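You operate a simulated robot arm through the tools that you are given. There is no shell and no other tool. Be economical: measure what you need, move in short steps, check, and stop when the job is done.

You run a simulated robot arm. Do the job below in one go: nothing can be reset, and whatever is moved stays where it is left.

TASK
Put things in order on the top of the sorting bench. At the end: the black cloth stands where the white woollen stood; the small white bottle (marked "LINEN") stands where the green soap cage stood; the white woollen stands where the small white bottle stood; the yellow sponge stands where the black cloth stood; the green soap cage from the top of the sorting bench stands on top of the grey dustpan; whatever was shut is shut again. Leave all else as you found it, and nothing knocked over.

It is judged by the outcome, as a careful person would: the job done as asked, and still so three seconds after it is handed in. It fails if anything else is knocked over, pushed out of place, dropped, spilled or broken. Flat cloth is picked up by pressing the open fingertips on it (5 to 10 N) and closing them slowly along it; thin cloth reads only 2 to 8 mm in the jaws.

THE ROBOT
A 5-joint arm with a two-finger parallel gripper, fixed in place. Base frame: the origin is at the foot of the arm, x ahead of it, y to its left, z up; the work surface is at about z = 0. Units: cm, degrees, N and s.
With the tool pointing down near the work surface it reaches from about 26 to 68 cm from the base axis. Its first joint turns from -66.0 to 66.0 degrees. The tool tilts only in the upright plane through the base axis and itself; it spins freely about its own axis. Payload 2.9 kg.
The tool frame sits at the grasp point between the pads (the TCP): z along the fingers, y along the line on which they close. The tips reach 3 cm beyond it. The gripper opens to 11 cm. The fingers are 2 cm wide and 1 cm thick; the gripper's body (4.8 by 11.2 cm) begins 5.5 cm behind the TCP.
Orientation is that of the tool frame in the base frame, as [roll, pitch, yaw] about the fixed x, y, z axes, in that order (R = Rz(yaw) Ry(pitch) Rx(roll)). With the fingers straight down and closing along the base's y, the tool's x points along the base's -x, its y along +y and its z along -z.

THE INTERFACE
- The arm moves only by the tool jog_arm. Its argument "deltas" is a list of rows, each a list of 3 entries, a list of its own where there are three numbers: the shift along the base's x, y, z in cm, then the turn, a rotation vector about the base's x, y, z in degrees, then the opening, from 0 (shut) to 1 (fully open). In form: [[[dx, dy, dz], [ax, ay, az], jaw], ...]. A call has 1 to 12 rows; each row shifts and turns the commanded pose from where the row before left it. A row lasts 0.2 s, in which the tool goes at most 5 cm and 8.6 degrees; a call with a longer step from one row to the next is refused whole, and so is a gripper value outside its range. A pose out of reach is approached as far as the arm can. The call stops where the force on the tool passes 40 N (or 10 N more than at its start, if that is more) or the arm is blocked; 0.2 s more then pass. Each finger travels about 10.8 cm/s and halts on what it meets, pressing with about 41 N; the grip force reading is that of the motor and also rises with nothing between the fingers. The clock runs only during rows and for 0.2 s after the last one: add rows that do not move to give the fingers time. It gives the time, the measured TCP pose, the force on the tool (base axes), the opening and the grip force at its end, in the units of the frame above (readings bear some noise), and new pictures: "show" is both (left out), scene, wrist or none.
- Cameras (640 x 400 px; columns grow to the right, rows downward): "scene" is fixed at [4.73, -45.8, 61.26]; the picture's right is [0.67, -0.74, 0.00], its down [-0.37, -0.34, -0.87] and it looks along [0.64, 0.58, -0.50] (base axes); focal length 330 px, centre (320, 200). "wrist" rides on the gripper at [-3.6, 0, -5.7] in the tool frame; the picture's right is [0.00, -1.00, 0.00], its down [0.97, 0.00, -0.24] and it looks along [0.24, 0.00, 0.97] (tool axes); focal length 218 px, centre (320, 200). There is no depth. A picture from a camera that has moved, and an enlarged one, comes with that camera's place and axes in the base frame and with its lens.
- zoom(camera, box): a new picture of the part [left, top, right, bottom] of that camera's present view, enlarged. It takes no simulated time.
- finish_job(): hands the job in; it is judged then, once.

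Work in short steps. Places have to be worked out from the pictures, the camera data and where the tool is seen: move nearer, look again, correct. Check each grasp and each placing, and mend what went wrong. You have 120 turns and 170 pictures in all, those below and enlarged ones among them. Open the gripper and draw the arm clear of the work before you hand the job in, unless the task says otherwise; then end with one line.

The tools are called as a command line: name --argument value ..., lists and objects as JSON in quotes. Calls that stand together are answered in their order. jog_arm: Moves the arm, as the interface text tells. Its arguments: {"type":"object","properties":{"deltas":{"type":"array"},"show":{"type":"string","enum":["both","scene","wrist","none"]}},"required":["deltas"]} The other tools are called the same way: zoom (camera, box) takes an enlarged picture of a part of a camera's view; finish_job () hands the job in.

At the start:

```text
time: 0.0
tcp_pos: [41.99, 7.24, 30.5]
tool_rot: [179.9, 0.0, -180.0]
wrist_force: [-0.6, 0.2, 0.4]
opening: 10.99
grasp_force: 0.1
```

scene: 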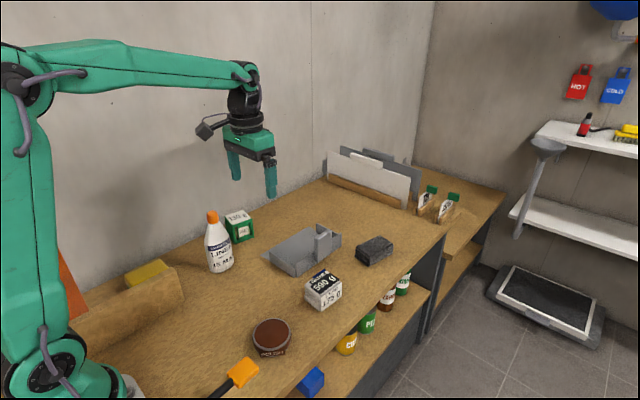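
wrist: 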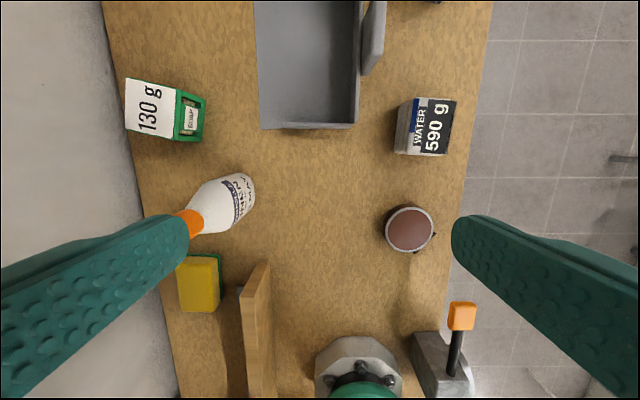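

I start by enlarging the scene and wrist views to identify the objects.

zoom --camera "scene" --box '[180, 190, 420, 340]'

zoom --camera "scene" --box '[320, 130, 500, 243]'

zoom --camera "scene" --box '[50, 230, 290, 380]'

zoom --camera "wrist" --box '[100, 60, 480, 298]'

```text
2.67 times, centred on (300, 265) of scene
camera zoom: at [4.73, -45.8, 61.26], right [0.67, -0.74, 0.0], down [-0.37, -0.34, -0.87], along [0.64, 0.58, -0.5], focal length 880 px, centre (373, 27)
```

zoom: 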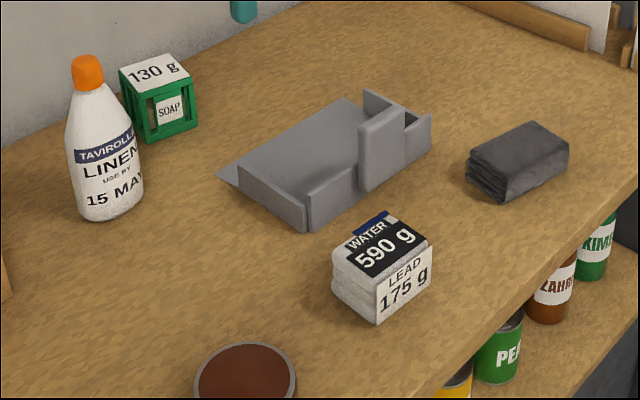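

```text
3.54 times, centred on (410, 186) of scene
camera zoom: at [4.73, -45.8, 61.26], right [0.67, -0.74, 0.0], down [-0.37, -0.34, -0.87], along [0.64, 0.58, -0.5], focal length 1168 px, centre (1, 248)
```

zoom: 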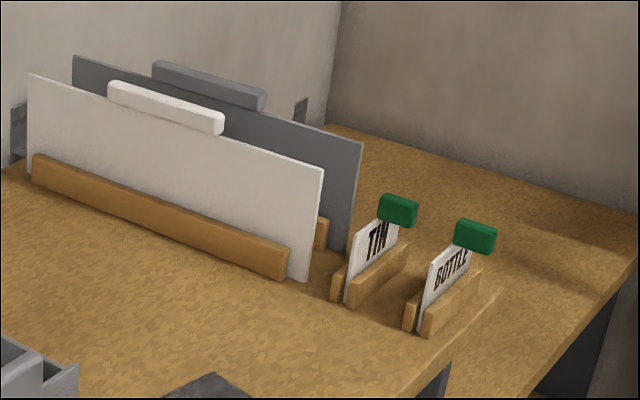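

```text
2.67 times, centred on (170, 305) of scene
camera zoom: at [4.73, -45.8, 61.26], right [0.67, -0.74, 0.0], down [-0.37, -0.34, -0.87], along [0.64, 0.58, -0.5], focal length 880 px, centre (720, -80)
```

zoom: 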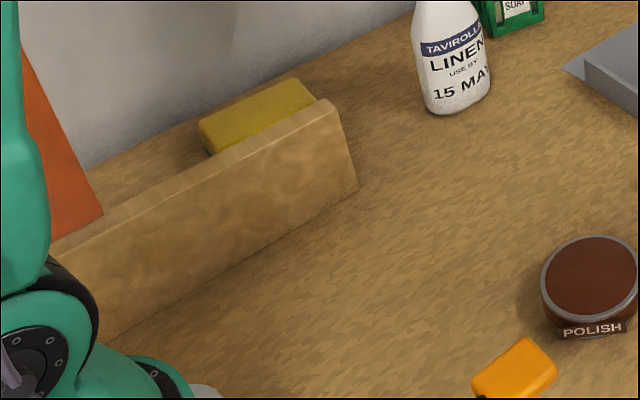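

```text
1.68 times, centred on (290, 179) of wrist
camera zoom: at [45.42, 7.3, 36.14], right [0.0, -1.0, 0.0], down [-0.97, 0.0, 0.24], along [-0.24, 0.0, -0.97], focal length 367 px, centre (370, 235)
```

zoom: 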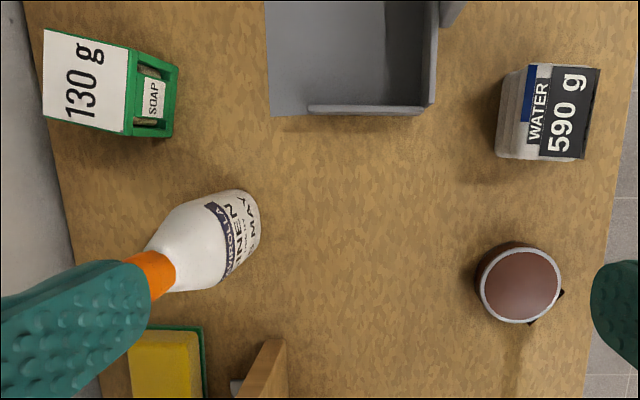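

The white folded woollen, the bottle, soap cage, dustpan, black cloth and sponge (behind a board) are identified. I move ahead 14 cm to view the dustpan and cloth from above.

jog_arm --deltas '[[[4, -1, 0], [0, 0, 0], 1], [[4, -1, 0], [0, 0, 0], 1], [[4, -1, 0], [0, 0, 0], 1], [[2, -1, 0], [0, 0, 0], 1], [[0, 0, 0], [0, 0, 0], 1]]' --show "wrist"

```text
time: 1.2
tcp_pos: [55.99, 3.11, 30.57]
tool_rot: [-180.0, 0.0, -180.0]
wrist_force: [-0.4, 0.3, 0.6]
opening: 10.98
grasp_force: 0.1
camera wrist: at [59.6, 3.18, 36.28], right [0.0, -1.0, 0.0], down [-0.97, 0.0, 0.24], along [-0.24, 0.0, -0.97], focal length 218 px, centre (320, 200)
```

wrist: 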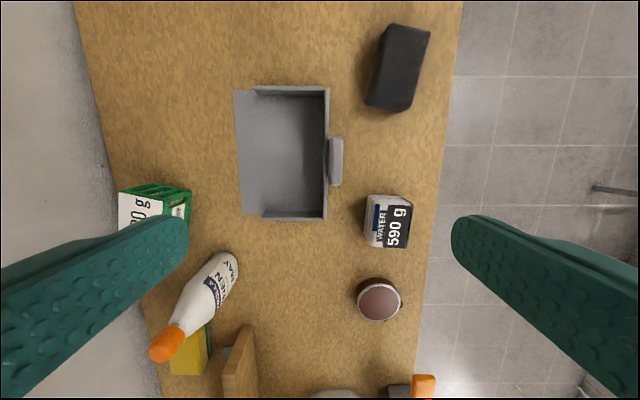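

Cloth centre is about (70,-7), woollen (48,-8), dustpan spans x 49–67, y 2–16, soap about (50,29). I move over the soap cage with the jaws turned to close along x, to look closer.

jog_arm --deltas '[[[-0.5, 2, -0.5], [0, 0, -7.5], 1], [[-0.5, 2, -0.5], [0, 0, -7.5], 1], [[-0.5, 2, -0.5], [0, 0, -7.5], 1], [[-0.5, 2, -0.5], [0, 0, -7.5], 1], [[-0.5, 2, -0.5], [0, 0, -7.5], 1], [[-0.5, 2, -0.5], [0, 0, -7.5], 1], [[-0.5, 2, -0.5], [0, 0, -7.5], 1], [[-0.5, 2, -0.5], [0, 0, -7.5], 1], [[-0.5, 2, -0.5], [0, 0, -7.5], 1], [[-0.5, 2, -0.5], [0, 0, -7.5], 1], [[-0.5, 2, -0.5], [0, 0, -7.5], 1], [[-0.5, 2, -0.5], [0, 0, -7.5], 1]]' --show "both"

```text
time: 3.8
tcp_pos: [49.93, 27.5, 24.48]
tool_rot: [180.0, 0.1, 89.8]
wrist_force: [-0.6, 0.5, -0.5]
opening: 11.01
grasp_force: 0.1
camera wrist: at [49.84, 23.73, 30.07], right [-1.0, 0.0, 0.0], down [0.0, 0.97, 0.24], along [0.0, 0.24, -0.97], focal length 218 px, centre (320, 200)
```

scene: 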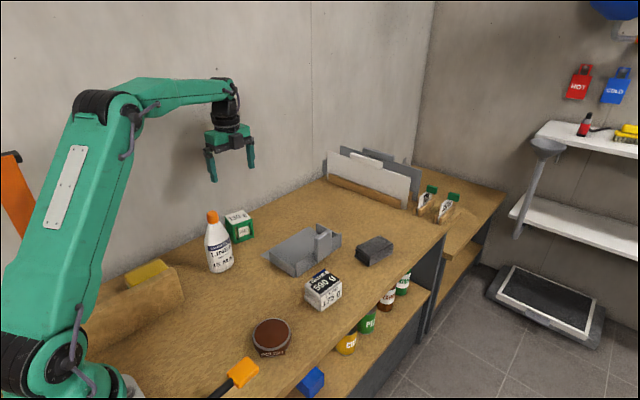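
wrist: 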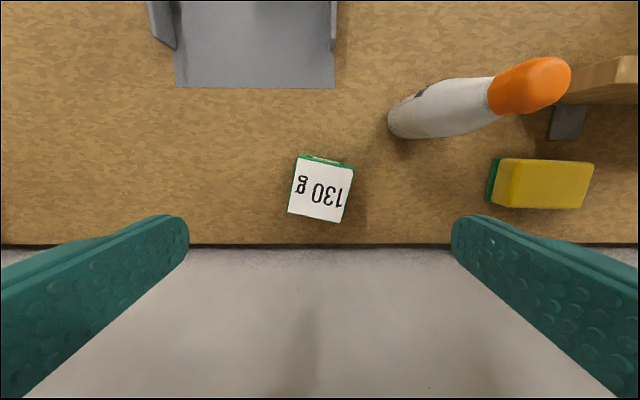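

The soap cage's top is about 5.8 cm square, centre about (49.8, 28.1), ~7 tall, turned ~10° clockwise. I align and descend to just above it.

jog_arm --deltas '[[[0, 0.3, -3], [0, 0, -3], 1], [[-0.1, 0.3, -3], [0, 0, -3], 1], [[0, 0, -3], [0, 0, -4], 1], [[0, 0, -3], [0, 0, 0], 1], [[0, 0, 0], [0, 0, 0], 1]]' --show "wrist"

```text
time: 5.0
tcp_pos: [49.92, 27.77, 12.43]
tool_rot: [180.0, 0.0, 80.0]
wrist_force: [0.6, -0.3, 0.4]
opening: 10.99
grasp_force: 0.0
camera wrist: at [49.19, 24.22, 18.1], right [-0.98, 0.17, 0.0], down [0.17, 0.96, 0.24], along [0.04, 0.24, -0.97], focal length 218 px, centre (320, 200)
```

wrist: 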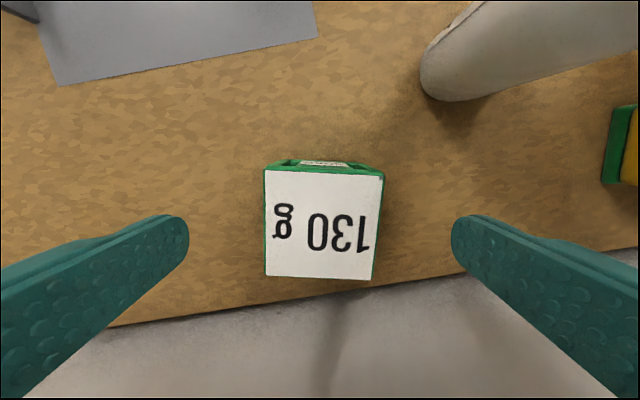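

Aligned; centre refined to about (49.8, 28.25). I descend to z≈4 around it.

jog_arm --deltas '[[[-0.1, 0.45, 0], [0, 0, 0], 1], [[0, 0, -3], [0, 0, 0], 1], [[0, 0, -3], [0, 0, 0], 1], [[0, 0, -2.4], [0, 0, 0], 1], [[0, 0, 0], [0, 0, 0], 1]]' --show "wrist"

jog_arm --deltas '[[[0, 0, 0], [0, 0, 0], 0.7], [[0, 0, 0], [0, 0, 0], 0.6], [[0, 0, 0], [0, 0, 0], 0.5], [[0, 0, 0], [0, 0, 0], 0.4], [[0, 0, 0], [0, 0, 0], 0.4]]' --show "wrist"

```text
time: 6.2
tcp_pos: [49.76, 28.28, 3.94]
tool_rot: [-180.0, 0.0, 79.9]
wrist_force: [-0.7, -0.6, 0.4]
opening: 11.02
grasp_force: 0.0
camera wrist: at [49.04, 24.64, 9.63], right [-0.98, 0.17, 0.0], down [0.17, 0.96, 0.24], along [0.04, 0.24, -0.97], focal length 218 px, centre (320, 200)
```

wrist: 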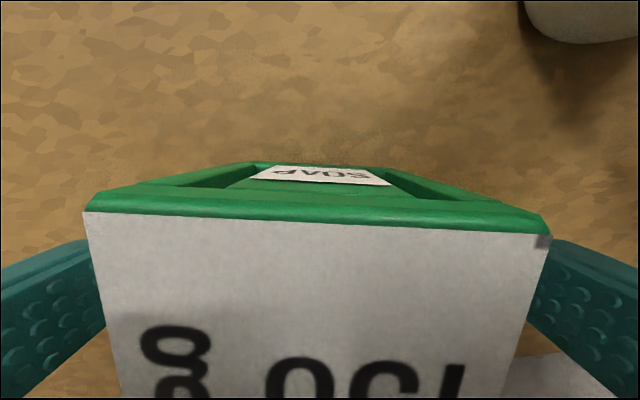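

```text
time: 7.4
tcp_pos: [49.8, 28.09, 3.92]
tool_rot: [179.9, 0.0, 80.0]
wrist_force: [0.3, 0.7, 0.1]
opening: 6.47
grasp_force: 40.8
camera wrist: at [49.04, 24.64, 9.66], right [-0.98, 0.17, 0.0], down [0.17, 0.96, 0.24], along [0.04, 0.24, -0.97], focal length 218 px, centre (320, 200)
```

wrist: 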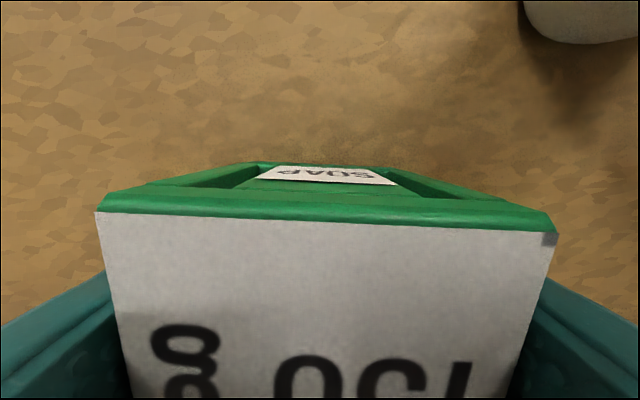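

Gripped at 6.5 cm. I lift and carry to above the dustpan.

jog_arm --deltas '[[[0, 0, 2], [0, 0, 0], 0.4], [[0, 0, 4], [0, 0, 0], 0.4], [[0, 0, 4], [0, 0, 0], 0.4], [[0, 0, 4], [0, 0, 0], 0.4], [[1, -2, 1], [0, 0, 2], 0.4], [[2, -4, 0], [0, 0, 2], 0.4], [[2, -4, 0], [0, 0, 2], 0.4], [[2, -4, 0], [0, 0, 2], 0.4], [[1.2, -3, 0], [0, 0, 2], 0.4], [[0, 0, 0], [0, 0, 0], 0.4]]' --show "both"

```text
time: 9.6
tcp_pos: [57.9, 11.54, 19.01]
tool_rot: [-180.0, 0.1, 90.0]
wrist_force: [0.0, 0.1, 0.1]
opening: 4.4
grasp_force: 0.0
camera wrist: at [57.77, 7.88, 24.63], right [-1.0, 0.0, 0.0], down [0.0, 0.97, 0.24], along [0.0, 0.24, -0.97], focal length 218 px, centre (320, 200)
```

scene: 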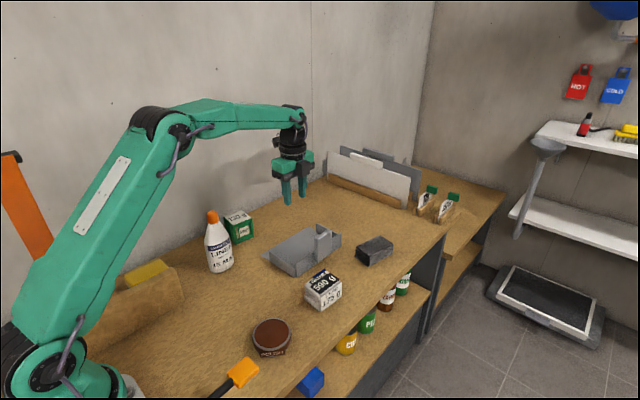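
wrist: 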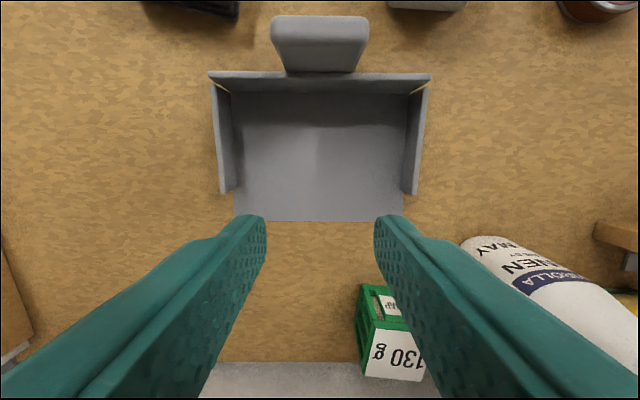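

The cage slipped out and is still near its place. I go back above it to look.

jog_arm --deltas '[[[-2, 3.5, 0], [0, 0, -2], 0.6], [[-2, 3.5, 0], [0, 0, -2], 0.8], [[-2, 3.5, 0], [0, 0, -2], 1], [[-1, 2, 0], [0, 0, -2], 1], [[-1, 1.5, 0], [0, 0, -2], 1], [[0, 0, 0], [0, 0, 0], 1]]' --show "wrist"

zoom --camera "scene" --box '[190, 190, 290, 290]'

```text
time: 11.0
tcp_pos: [49.76, 25.51, 18.95]
tool_rot: [180.0, 0.1, 80.0]
wrist_force: [0.5, -0.7, 0.9]
opening: 11.0
grasp_force: 0.1
camera wrist: at [49.01, 21.87, 24.58], right [-0.98, 0.17, 0.0], down [0.17, 0.96, 0.24], along [0.04, 0.24, -0.97], focal length 218 px, centre (320, 200)
```

wrist: 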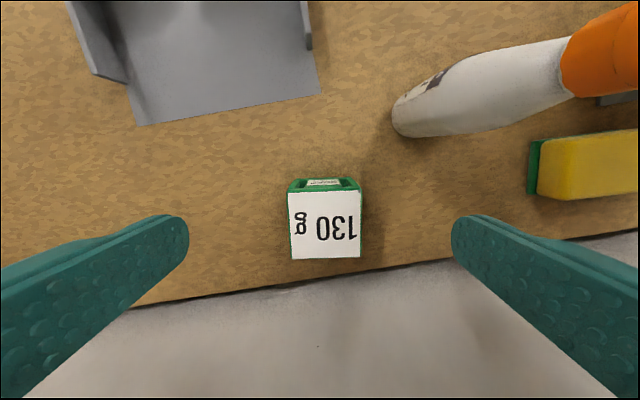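

```text
4.00 times, centred on (240, 240) of scene
camera zoom: at [4.73, -45.79, 61.26], right [0.67, -0.74, 0.0], down [-0.37, -0.34, -0.87], along [0.64, 0.58, -0.5], focal length 1319 px, centre (640, 40)
```

zoom: 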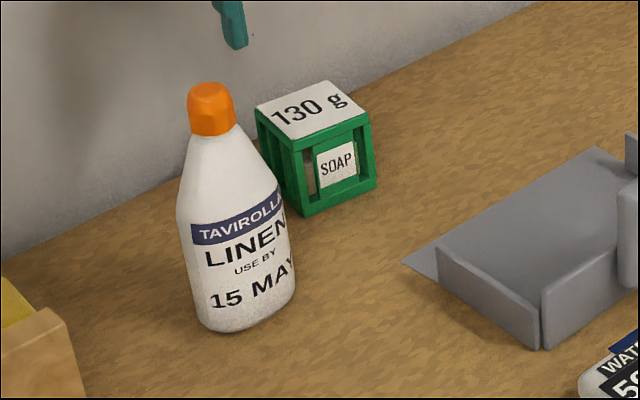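

The cage is undisturbed at (49.7, 28.2). I regrip lower, fully closing the command, and lift slowly while checking.

jog_arm --deltas '[[[0, 1.4, -3], [0, 0, 0], 1], [[0, 1.3, -3], [0, 0, 0], 1], [[0, 0, -3], [0, 0, 0], 1], [[0, 0, -3], [0, 0, 0], 1], [[0, 0, -3], [0, 0, 0], 1], [[0, 0, -0.5], [0, 0, 0], 1], [[0, 0, 0], [0, 0, 0], 0.6], [[0, 0, 0], [0, 0, 0], 0.3], [[0, 0, 0], [0, 0, 0], 0], [[0, 0, 0], [0, 0, 0], 0], [[0, 0, 0], [0, 0, 0], 0]]' --show "none"

jog_arm --deltas '[[[0, 0, 0.3], [0, 0, 0], 0], [[0, 0, 0.5], [0, 0, 0], 0], [[0, 0, 0.5], [0, 0, 0], 0], [[0, 0, 0.5], [0, 0, 0], 0]]' --show "both"

```text
time: 13.4
tcp_pos: [49.75, 28.0, 3.41]
tool_rot: [-180.0, 0.1, 80.0]
wrist_force: [0.0, 0.3, 0.3]
opening: 6.42
grasp_force: 41.5
```

```text
time: 14.4
tcp_pos: [49.97, 28.04, 5.18]
tool_rot: [180.0, 0.0, 80.1]
wrist_force: [0.2, 0.8, -2.0]
opening: 6.42
grasp_force: 40.8
camera wrist: at [49.25, 24.49, 10.93], right [-0.98, 0.17, 0.0], down [0.17, 0.96, 0.24], along [0.04, 0.24, -0.97], focal length 218 px, centre (320, 200)
```

scene: 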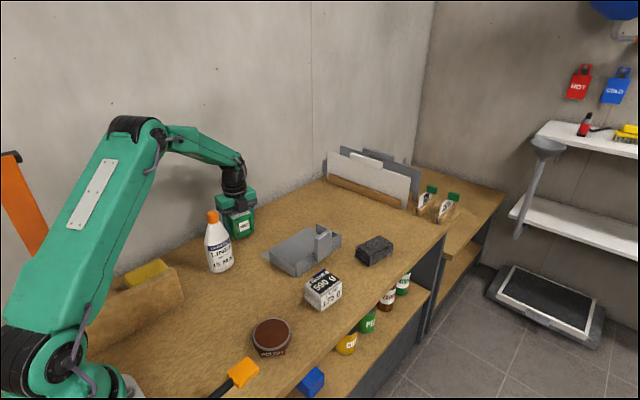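
wrist: 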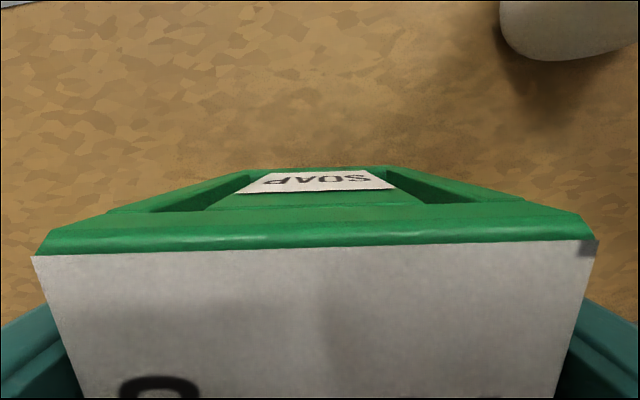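

The cage is lifted with the tool now. I continue raising gently.

jog_arm --deltas '[[[0, 0, 0.7], [0, 0, 0], 0], [[0, 0, 1], [0, 0, 0], 0], [[0, 0, 1], [0, 0, 0], 0], [[0, 0, 1], [0, 0, 0], 0], [[0, 0, 1], [0, 0, 0], 0], [[0, 0, 1], [0, 0, 0], 0], [[0, 0, 1], [0, 0, 0], 0], [[0, 0, 1], [0, 0, 0], 0]]' --show "wrist"

```text
time: 16.2
tcp_pos: [49.96, 28.09, 13.06]
tool_rot: [179.9, 0.0, 80.0]
wrist_force: [0.1, -0.1, -1.5]
opening: 6.42
grasp_force: 40.8
camera wrist: at [49.14, 24.58, 18.73], right [-0.98, 0.17, 0.0], down [0.17, 0.96, 0.24], along [0.04, 0.24, -0.97], focal length 218 px, centre (320, 200)
```

wrist: 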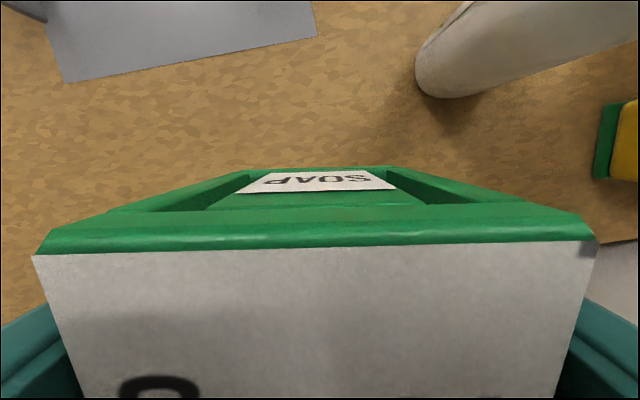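

Holding firmly. I carry it slowly to (57.8, 10) over the dustpan.

jog_arm --deltas '[[[0.4, -0.9, 0.5], [0, 0, 1], 0], [[0.8, -1.8, 0.5], [0, 0, 1], 0], [[0.8, -1.8, 0], [0, 0, 1], 0], [[0.8, -1.8, 0], [0, 0, 1], 0], [[0.8, -1.8, 0], [0, 0, 1], 0], [[0.8, -1.8, 0], [0, 0, 1], 0], [[0.8, -1.8, 0], [0, 0, 1], 0], [[0.8, -1.8, 0], [0, 0, 1], 0], [[0.8, -1.8, 0], [0, 0, 1], 0], [[0.8, -1.8, 0], [0, 0, 1], 0], [[0.3, -1, 0], [0, 0, 0], 0]]' --show "both"

```text
time: 18.6
tcp_pos: [57.81, 10.04, 14.05]
tool_rot: [180.0, -0.1, 90.0]
wrist_force: [-0.7, -0.3, -2.9]
opening: 6.39
grasp_force: 41.0
camera wrist: at [57.73, 6.5, 19.64], right [-1.0, 0.0, 0.0], down [0.0, 0.97, 0.24], along [0.0, 0.24, -0.97], focal length 218 px, centre (320, 200)
```

scene: 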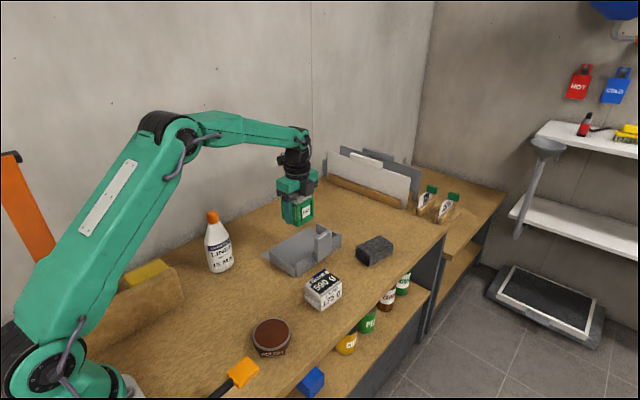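
wrist: 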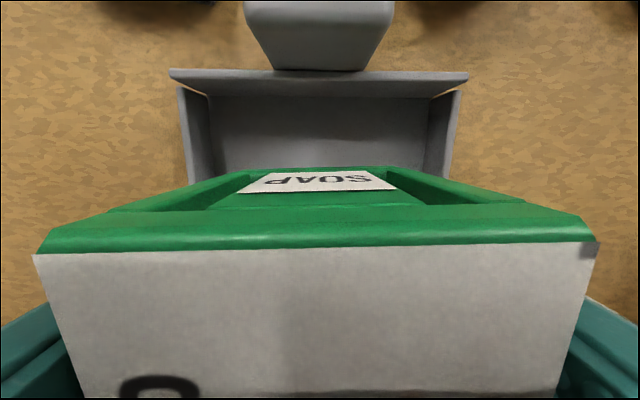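

Centred over the pan. I lower to just above the floor of the pan.

jog_arm --deltas '[[[0, 0, -1], [0, 0, 0], 0], [[0, 0, -1.5], [0, 0, 0], 0], [[0, 0, -1.5], [0, 0, 0], 0], [[0, 0, -1.5], [0, 0, 0], 0], [[0, 0, -1.5], [0, 0, 0], 0], [[0, 0, -1.5], [0, 0, 0], 0], [[0, 0, -0.5], [0, 0, 0], 0]]' --show "both"

```text
time: 20.2
tcp_pos: [57.92, 9.96, 4.87]
tool_rot: [-179.9, 0.1, 90.1]
wrist_force: [-0.1, 0.6, -2.3]
opening: 6.39
grasp_force: 40.9
camera wrist: at [57.72, 6.32, 10.6], right [-1.0, 0.0, 0.0], down [0.0, 0.97, 0.24], along [0.0, 0.24, -0.97], focal length 218 px, centre (320, 200)
```

scene: 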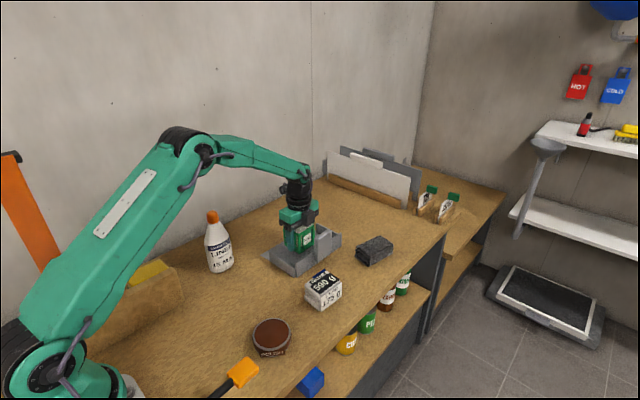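
wrist: 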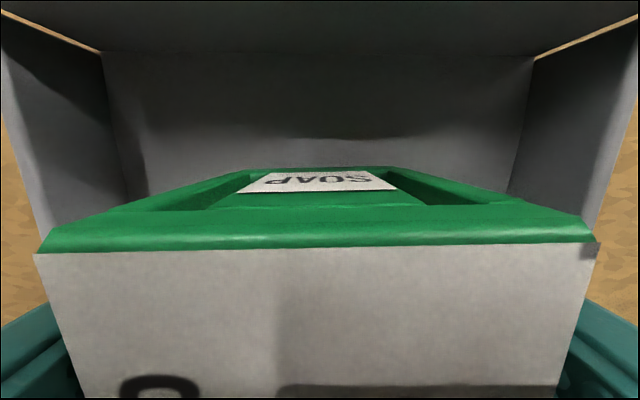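

jog_arm --deltas '[[[0, 0, -0.25], [0, 0, 0], 0], [[0, 0, -0.25], [0, 0, 0], 0], [[0, 0, 0], [0, 0, 0], 0]]' --show "none"

jog_arm --deltas '[[[0, 0, -0.25], [0, 0, 0], 0], [[0, 0, 0], [0, 0, 0], 0]]' --show "none"

```text
time: 21.0
tcp_pos: [57.97, 9.89, 4.55]
tool_rot: [-180.0, 0.1, 90.0]
wrist_force: [0.9, -0.6, -2.5]
opening: 6.4
grasp_force: 41.4
```

```text
time: 21.6
tcp_pos: [57.85, 9.85, 4.22]
tool_rot: [-179.9, 0.0, 90.0]
wrist_force: [0.1, 0.7, -1.8]
opening: 6.41
grasp_force: 41.3
```

Not in contact yet; I lower further in small steps.

jog_arm --deltas '[[[0, 0, -0.2], [0, 0, 0], 0], [[0, 0, 0], [0, 0, 0], 0]]' --show "none"

jog_arm --deltas '[[[0, 0, -0.2], [0, 0, 0], 0], [[0, 0, 0], [0, 0, 0], 0]]' --show "none"

```text
time: 22.2
tcp_pos: [57.88, 9.78, 4.06]
tool_rot: [180.0, 0.0, 90.0]
wrist_force: [0.3, -0.9, -2.5]
opening: 6.38
grasp_force: 41.2
```

```text
time: 22.8
tcp_pos: [57.83, 9.85, 3.8]
tool_rot: [-180.0, 0.1, 90.0]
wrist_force: [-0.6, -0.3, -2.1]
opening: 6.38
grasp_force: 41.0
```

jog_arm --deltas '[[[0, 0, -0.15], [0, 0, 0], 0], [[0, 0, 0], [0, 0, 0], 0]]' --show "none"

jog_arm --deltas '[[[0, 0, -0.1], [0, 0, 0], 0], [[0, 0, 0], [0, 0, 0], 0]]' --show "wrist"

```text
time: 23.4
tcp_pos: [57.71, 9.85, 3.87]
tool_rot: [-180.0, -0.1, 90.0]
wrist_force: [0.1, 0.1, -0.1]
opening: 6.38
grasp_force: 40.9
```

```text
time: 24.0
tcp_pos: [57.96, 9.89, 3.85]
tool_rot: [-180.0, 0.1, 90.1]
wrist_force: [-1.3, -1.5, 6.2]
opening: 6.39
grasp_force: 41.0
camera wrist: at [57.75, 6.27, 9.43], right [-1.0, 0.0, 0.0], down [0.0, 0.97, 0.24], along [0.0, 0.24, -0.97], focal length 218 px, centre (320, 200)
```

wrist: 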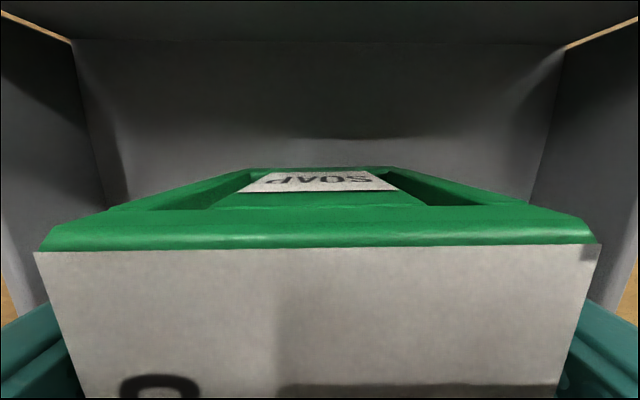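

Contact (6 N). I release and rise straight up.

jog_arm --deltas '[[[0, 0, 0.1], [0, 0, 0], 0.62], [[0, 0, 0], [0, 0, 0], 0.75], [[0, 0, 0], [0, 0, 0], 0.8], [[0, 0, 1.5], [0, 0, 0], 0.8], [[0, 0, 3], [0, 0, 0], 0.8], [[0, 0, 4], [0, 0, 0], 1], [[0, 0, 4], [0, 0, 0], 1], [[0, 0, 4], [0, 0, 0], 1], [[0, 0, 0], [0, 0, 0], 1]]' --show "both"

```text
time: 26.0
tcp_pos: [57.77, 10.05, 20.14]
tool_rot: [180.0, 0.1, 90.0]
wrist_force: [-0.1, -0.5, -0.4]
opening: 10.99
grasp_force: 0.0
camera wrist: at [57.66, 6.45, 25.82], right [-1.0, 0.0, 0.0], down [0.0, 0.97, 0.24], along [0.0, 0.24, -0.97], focal length 218 px, centre (320, 200)
```

scene: 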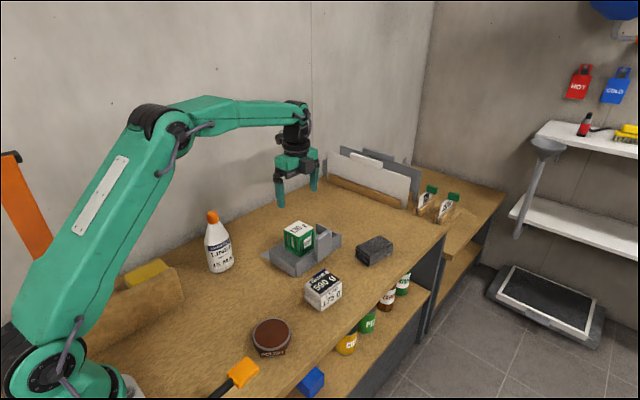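
wrist: 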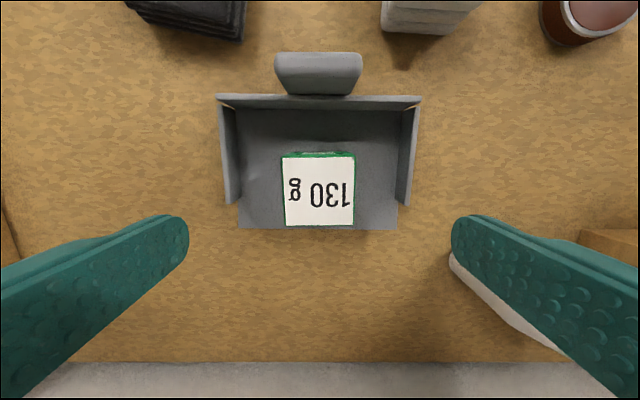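

The cage stands in the dustpan. Next is the bottle (about 18 cm tall by my estimate at (38,20)); I move above it high up for a top view.

jog_arm --deltas '[[[0, 0, 4], [0, 0, 0], 1], [[-1, 0.5, 4], [0, 0, 0], 1], [[-3, 1.6, 2], [0, 0, 0], 1], [[-4, 2, 0], [0, 0, 0], 1], [[-4, 2, 0], [0, 0, 0], 1], [[-4, 2, 0], [0, 0, 0], 1], [[-3.8, 2, 0], [0, 0, 0], 1], [[0, 0, 0], [0, 0, 0], 1]]' --show "wrist"

```text
time: 27.8
tcp_pos: [37.64, 20.21, 30.34]
tool_rot: [-180.0, 0.0, 90.0]
wrist_force: [0.0, -0.2, -0.2]
opening: 11.0
grasp_force: 0.0
camera wrist: at [37.55, 16.68, 36.01], right [-1.0, 0.0, 0.0], down [0.0, 0.97, 0.24], along [0.0, 0.24, -0.97], focal length 218 px, centre (320, 200)
```

wrist: 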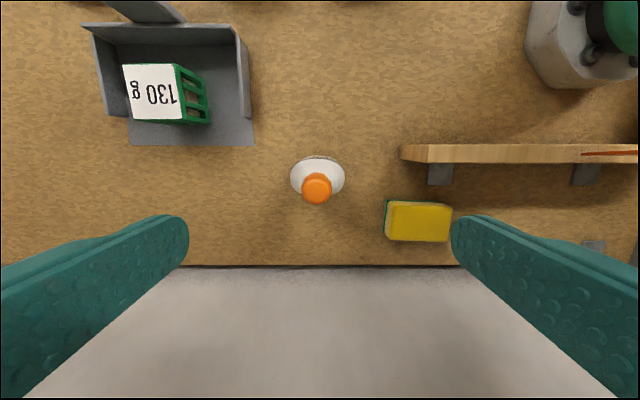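

Cap is at about (37.8, 20.1). I descend to have the tips just over the cap and look at centring.

jog_arm --deltas '[[[0.15, -0.1, -2.5], [0, 0, 0], 0.7], [[0, 0, -2.5], [0, 0, 0], 0.7], [[0, 0, -2], [0, 0, 0], 0.7], [[0, 0, 0], [0, 0, 0], 0.7]]' --show "both"

```text
time: 28.8
tcp_pos: [38.07, 20.13, 23.3]
tool_rot: [179.9, 0.0, 90.0]
wrist_force: [-0.2, 0.2, 0.1]
opening: 7.71
grasp_force: 0.0
camera wrist: at [38.02, 16.58, 28.97], right [-1.0, 0.0, 0.0], down [0.0, 0.97, 0.24], along [0.0, 0.24, -0.97], focal length 218 px, centre (320, 200)
```

scene: 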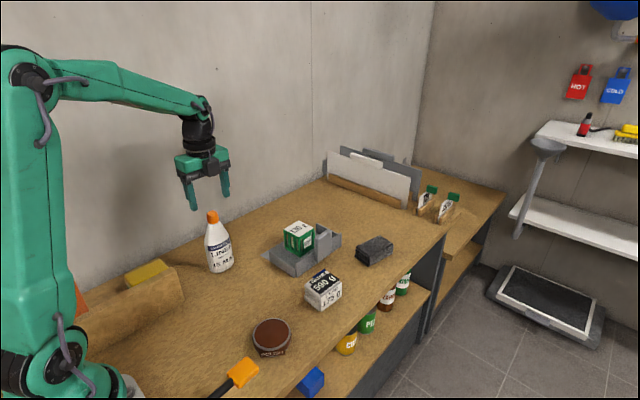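
wrist: 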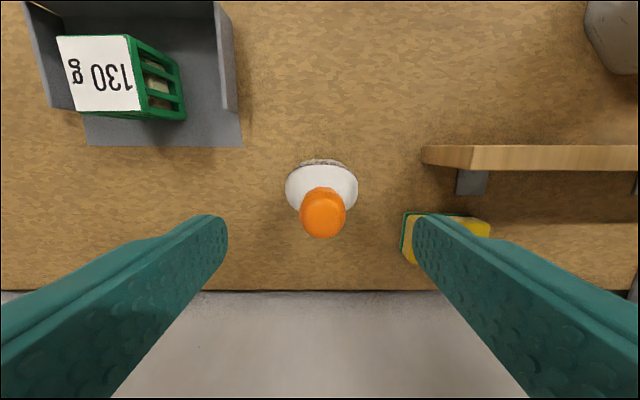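

Cap lies at about (37.9, 20.0), top ≈18. I descend to z≈16 and look before closing.

jog_arm --deltas '[[[-0.1, 0, -2], [0, 0, 0], 0.7], [[0, 0, -2], [0, 0, 0], 0.7], [[0, 0, -2], [0, 0, 0], 0.7], [[0, 0, -1.2], [0, 0, 0], 0.7], [[0, 0, 0], [0, 0, 0], 0.7]]' --show "both"

zoom --camera "scene" --box '[160, 170, 280, 290]'

```text
time: 30.0
tcp_pos: [38.08, 20.06, 16.0]
tool_rot: [-180.0, 0.1, 90.0]
wrist_force: [0.2, 0.5, -0.3]
opening: 7.71
grasp_force: 0.1
camera wrist: at [37.94, 16.52, 21.72], right [-1.0, 0.0, 0.0], down [0.0, 0.97, 0.24], along [0.0, 0.24, -0.97], focal length 218 px, centre (320, 200)
```

scene: 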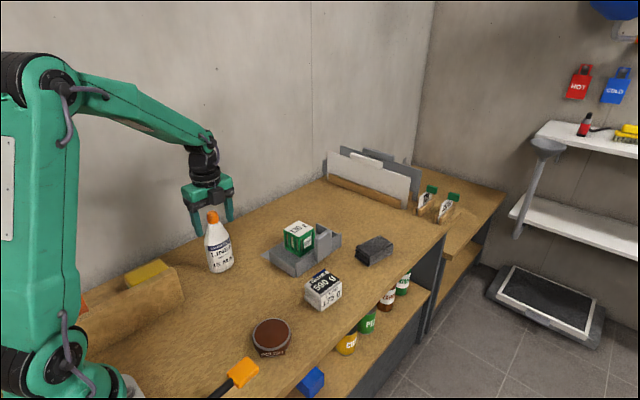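
wrist: 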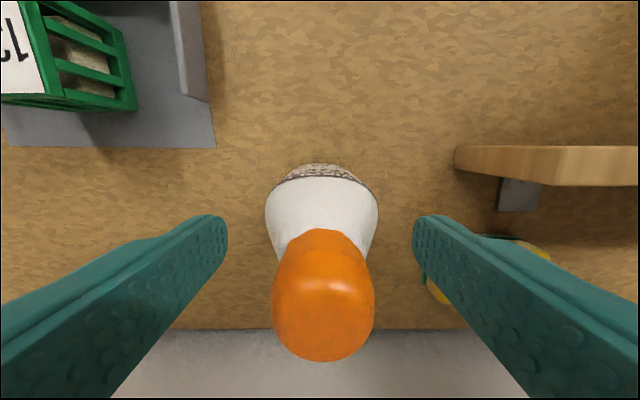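

```text
3.33 times, centred on (220, 230) of scene
camera zoom: at [4.73, -45.8, 61.26], right [0.67, -0.74, 0.0], down [-0.37, -0.34, -0.87], along [0.64, 0.58, -0.5], focal length 1099 px, centre (653, 100)
```

zoom: 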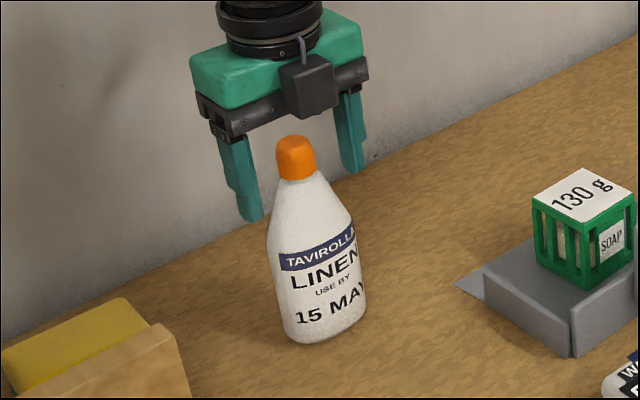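

Tips reach just under the cap; I raise about 0.9 cm so only the cap is gripped, then close and lift slowly.

jog_arm --deltas '[[[-0.1, 0, 0.8], [0, 0, 0], 0.5], [[0, 0, 0], [0, 0, 0], 0.4], [[0, 0, 0], [0, 0, 0], 0.3], [[0, 0, 0], [0, 0, 0], 0.2], [[0, 0, 0], [0, 0, 0], 0.1], [[0, 0, 0], [0, 0, 0], 0], [[0, 0, 0], [0, 0, 0], 0]]' --show "none"

jog_arm --deltas '[[[0, 0, 0.3], [0, 0, 0], 0], [[0, 0, 0.4], [0, 0, 0], 0], [[0, 0, 0.4], [0, 0, 0], 0], [[0, 0, 0.4], [0, 0, 0], 0]]' --show "both"

```text
time: 31.6
tcp_pos: [37.98, 20.01, 16.96]
tool_rot: [179.9, 0.0, 89.9]
wrist_force: [0.4, -0.9, 0.7]
opening: 3.38
grasp_force: 40.7
```

```text
time: 32.6
tcp_pos: [37.92, 19.98, 18.45]
tool_rot: [-179.9, 0.0, 90.0]
wrist_force: [-0.1, 0.3, -4.1]
opening: 3.37
grasp_force: 41.3
camera wrist: at [37.86, 16.4, 24.11], right [-1.0, 0.0, 0.0], down [0.0, 0.97, 0.24], along [0.0, 0.24, -0.97], focal length 218 px, centre (320, 200)
```

scene: 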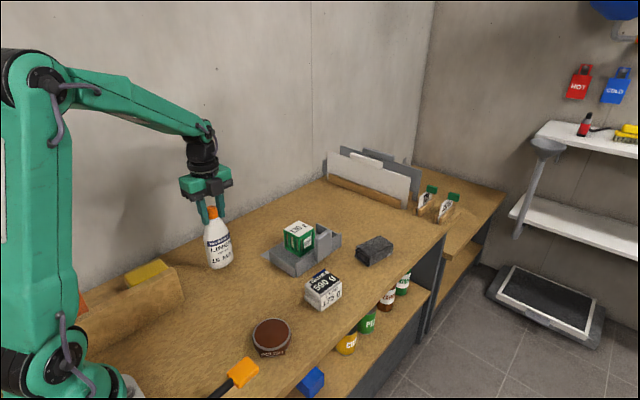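
wrist: 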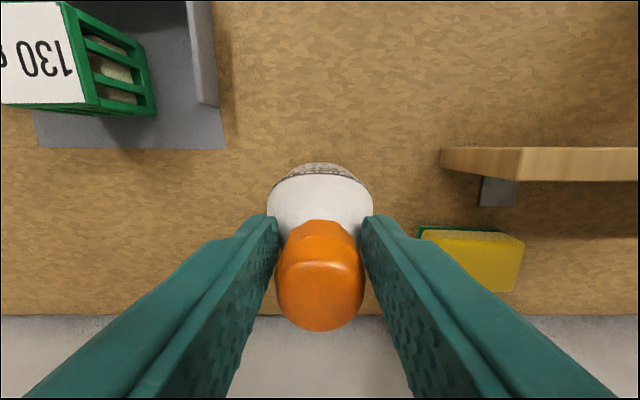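

The bottle hangs from its cap at ~4 N. I lift a bit more and carry it slowly to the soap's old place (49.8, 28.2).

jog_arm --deltas '[[[0, 0, 0.6], [0, 0, 0], 0], [[0, 0, 0.8], [0, 0, 0], 0], [[0.3, 0.2, 0.4], [0, 0, 0], 0], [[0.8, 0.6, 0], [0, 0, 0], 0], [[1.1, 0.75, 0], [0, 0, 0], 0], [[1.1, 0.75, 0], [0, 0, 0], 0], [[1.1, 0.75, 0], [0, 0, 0], 0], [[1.1, 0.75, 0], [0, 0, 0], 0], [[1.1, 0.75, 0], [0, 0, 0], 0], [[1.1, 0.75, 0], [0, 0, 0], 0], [[1.1, 0.75, 0], [0, 0, 0], 0], [[1.1, 0.75, 0], [0, 0, 0], 0]]' --show "none"

jog_arm --deltas '[[[1, 0.7, 0], [0, 0, 0], 0], [[0.6, 0.5, 0], [0, 0, 0], 0], [[0.25, 0.2, 0], [0, 0, 0], 0], [[0, 0, 0], [0, 0, 0], 0]]' --show "both"

```text
time: 35.2
tcp_pos: [47.77, 26.75, 20.17]
tool_rot: [179.9, 0.0, 90.1]
wrist_force: [-0.3, 0.1, -2.3]
opening: 3.36
grasp_force: 41.0
```

```text
time: 36.2
tcp_pos: [49.84, 28.06, 20.14]
tool_rot: [-179.9, 0.0, 90.1]
wrist_force: [-1.0, 0.8, -3.5]
opening: 3.36
grasp_force: 41.2
camera wrist: at [49.67, 24.54, 25.86], right [-1.0, 0.0, 0.0], down [0.0, 0.97, 0.24], along [0.0, 0.24, -0.97], focal length 218 px, centre (320, 200)
```

scene: 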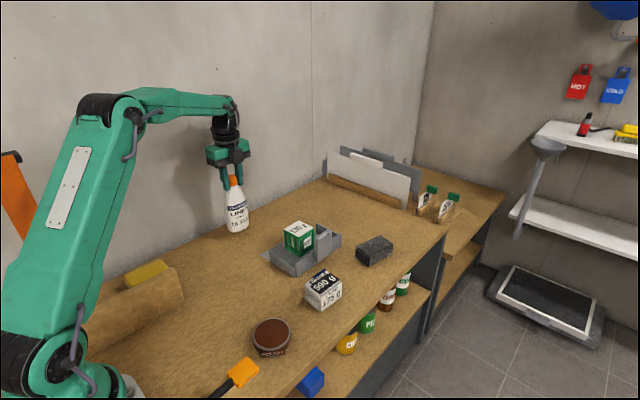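
wrist: 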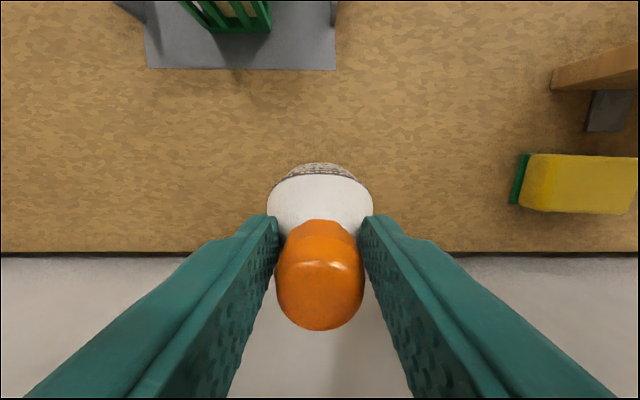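

At the site; I lower to just above contact, then in small steps.

jog_arm --deltas '[[[0, 0.1, -0.5], [0, 0, 0], 0], [[0, 0, -0.8], [0, 0, 0], 0], [[0, 0, -0.8], [0, 0, 0], 0], [[0, 0, -0.6], [0, 0, 0], 0], [[0, 0, -0.2], [0, 0, 0], 0], [[0, 0, 0], [0, 0, 0], 0]]' --show "none"

jog_arm --deltas '[[[0, 0, -0.2], [0, 0, 0], 0], [[0, 0, 0], [0, 0, 0], 0]]' --show "none"

```text
time: 37.6
tcp_pos: [49.93, 28.24, 17.22]
tool_rot: [-180.0, -0.1, 90.0]
wrist_force: [-0.3, 0.1, -3.2]
opening: 3.35
grasp_force: 40.9
```

```text
time: 38.2
tcp_pos: [49.81, 28.15, 16.97]
tool_rot: [180.0, 0.0, 90.1]
wrist_force: [0.9, -0.4, -4.0]
opening: 3.35
grasp_force: 41.2
```

jog_arm --deltas '[[[0, 0, -0.15], [0, 0, 0], 0], [[0, 0, 0], [0, 0, 0], 0]]' --show "none"

jog_arm --deltas '[[[0, 0, -0.1], [0, 0, 0], 0], [[0, 0, 0], [0, 0, 0], 0]]' --show "scene"

```text
time: 38.8
tcp_pos: [49.8, 28.19, 16.95]
tool_rot: [180.0, -0.1, 90.0]
wrist_force: [-0.8, -1.6, 6.4]
opening: 3.35
grasp_force: 41.0
```

```text
time: 39.4
tcp_pos: [49.92, 28.12, 16.95]
tool_rot: [179.8, -0.1, 89.9]
wrist_force: [-0.9, -5.9, 19.0]
opening: 3.35
grasp_force: 40.8
```

scene: 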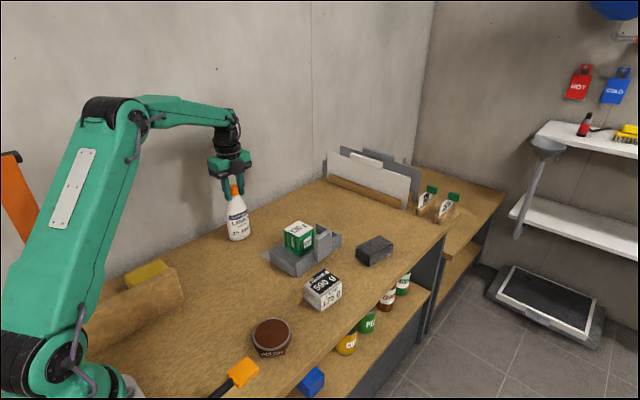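

Standing on the bench (19 N). I relieve slightly, release and rise.

jog_arm --deltas '[[[0, 0, 0.2], [0, 0, 0], 0], [[0, 0, 0], [0, 0, 0], 0.38], [[0, 0, 0], [0, 0, 0], 0.5], [[0, 0, 0], [0, 0, 0], 0.7], [[0, 0, 1.5], [0, 0, 0], 0.8], [[0, 0, 4], [0, 0, 0], 1], [[0, 0, 4], [0, 0, 0], 1], [[0, 0, 4], [0, 0, 0], 1], [[0, 0, 0], [0, 0, 0], 1]]' --show "both"

```text
time: 41.4
tcp_pos: [49.74, 28.32, 30.33]
tool_rot: [180.0, 0.0, 90.1]
wrist_force: [0.4, 0.1, -0.2]
opening: 11.01
grasp_force: 0.0
camera wrist: at [49.61, 24.71, 36.09], right [-1.0, 0.0, 0.0], down [0.0, 0.97, 0.24], along [0.0, 0.24, -0.97], focal length 218 px, centre (320, 200)
```

scene: 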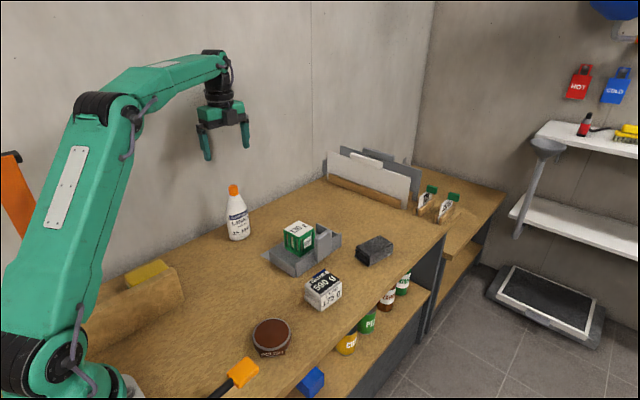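
wrist: 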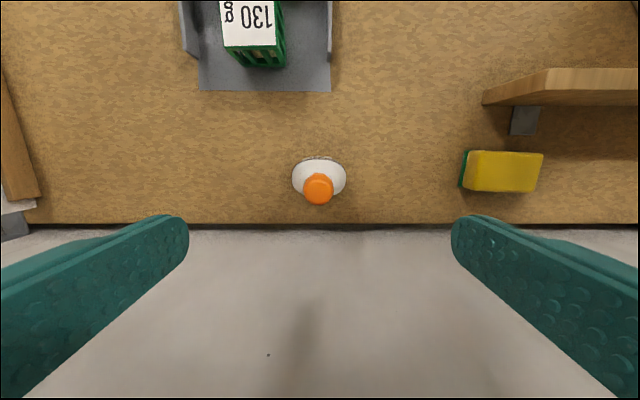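

The bottle stands well. Next, the woollen: I move above (48,-7).

jog_arm --deltas '[[[0, -3, 0], [0, 0, 0], 1], [[-0.2, -4, 0], [0, 0, 0], 1], [[-0.2, -4, 0], [0, 0, 0], 1], [[-0.2, -4, 0], [0, 0, 0], 1], [[-0.2, -4, 0], [0, 0, 0], 1], [[-0.2, -4, 0], [0, 0, 0], 1], [[-0.2, -4, -2], [0, 0, 0], 1], [[-0.2, -4, -3], [0, 0, 0], 1], [[-0.2, -4, -4], [0, 0, 0], 1], [[0, 0, -2], [0, 0, 0], 1], [[0, 0, 0], [0, 0, 0], 1]]' --show "wrist"

```text
refused: row 9 steps farther than a row can; nothing moved
```

jog_arm --deltas '[[[0, -3, 0], [0, 0, 0], 1], [[-0.2, -4, 0], [0, 0, 0], 1], [[-0.2, -4, 0], [0, 0, 0], 1], [[-0.2, -4, 0], [0, 0, 0], 1], [[-0.2, -4, 0], [0, 0, 0], 1], [[-0.2, -4, 0], [0, 0, 0], 1], [[-0.2, -4, -2], [0, 0, 0], 1], [[-0.2, -4, -2], [0, 0, 0], 1], [[-0.2, -4, -2], [0, 0, 0], 1], [[0, 0, -4], [0, 0, 0], 1], [[0, 0, 0], [0, 0, 0], 1]]' --show "wrist"

```text
time: 43.8
tcp_pos: [48.16, -6.99, 20.68]
tool_rot: [-180.0, 0.1, 89.9]
wrist_force: [0.8, -0.3, -0.1]
opening: 11.03
grasp_force: 0.1
camera wrist: at [48.0, -10.57, 26.33], right [-1.0, 0.0, 0.0], down [0.0, 0.97, 0.24], along [0.0, 0.24, -0.97], focal length 218 px, centre (320, 200)
```

wrist: 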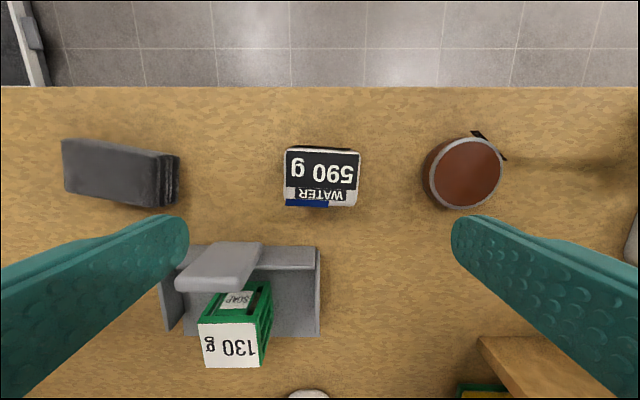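

Woollen is at about (47.8,-7.6), ~7×5.7 cm. I descend part-way to refine.

jog_arm --deltas '[[[-0.2, -0.3, -3], [0, 0, -3], 1], [[-0.1, -0.3, -3], [0, 0, 0], 1], [[0, 0, -3], [0, 0, 0], 1], [[0, 0, 0], [0, 0, 0], 1]]' --show "wrist"

zoom --camera "scene" --box '[280, 240, 380, 320]'

```text
time: 44.8
tcp_pos: [47.62, -7.44, 11.64]
tool_rot: [180.0, 0.0, 87.0]
wrist_force: [-0.1, -0.3, -0.1]
opening: 11.0
grasp_force: 0.2
camera wrist: at [47.32, -11.06, 17.34], right [-1.0, 0.05, 0.0], down [0.05, 0.97, 0.24], along [0.01, 0.24, -0.97], focal length 218 px, centre (320, 200)
```

wrist: 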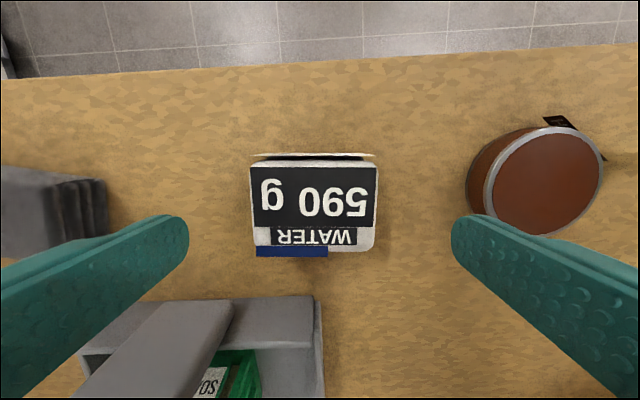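

```text
5.00 times, centred on (330, 280) of scene
camera zoom: at [4.73, -45.8, 61.26], right [0.67, -0.74, 0.0], down [-0.37, -0.34, -0.87], along [0.64, 0.58, -0.5], focal length 1649 px, centre (270, -200)
```

zoom: 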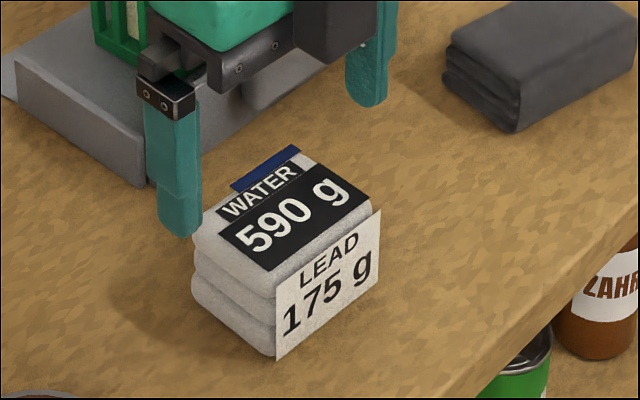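

Aligned; I shift slightly, descend to z≈3.4 and close slowly.

jog_arm --deltas '[[[0.25, -0.1, -2.5], [0, 0, 0], 1], [[0, 0, -2.5], [0, 0, 0], 1], [[0, 0, -2.2], [0, 0, 0], 1], [[0, 0, -1], [0, 0, 0], 1], [[0, 0, 0], [0, 0, 0], 0.85], [[0, 0, 0], [0, 0, 0], 0.7], [[0, 0, 0], [0, 0, 0], 0.6], [[0, 0, 0], [0, 0, 0], 0.5], [[0, 0, 0], [0, 0, 0], 0.5]]' --show "wrist"

```text
time: 46.8
tcp_pos: [48.15, -7.35, 3.22]
tool_rot: [-180.0, 0.0, 87.0]
wrist_force: [0.1, 0.9, 0.4]
opening: 7.48
grasp_force: 41.2
camera wrist: at [47.78, -10.85, 9.04], right [-1.0, 0.05, 0.0], down [0.05, 0.97, 0.24], along [0.01, 0.24, -0.97], focal length 218 px, centre (320, 200)
```

wrist: 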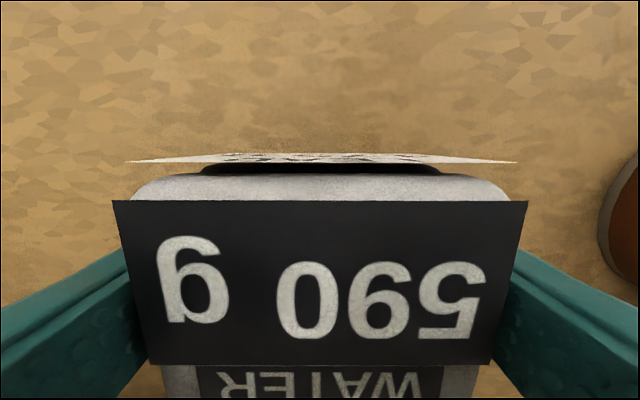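

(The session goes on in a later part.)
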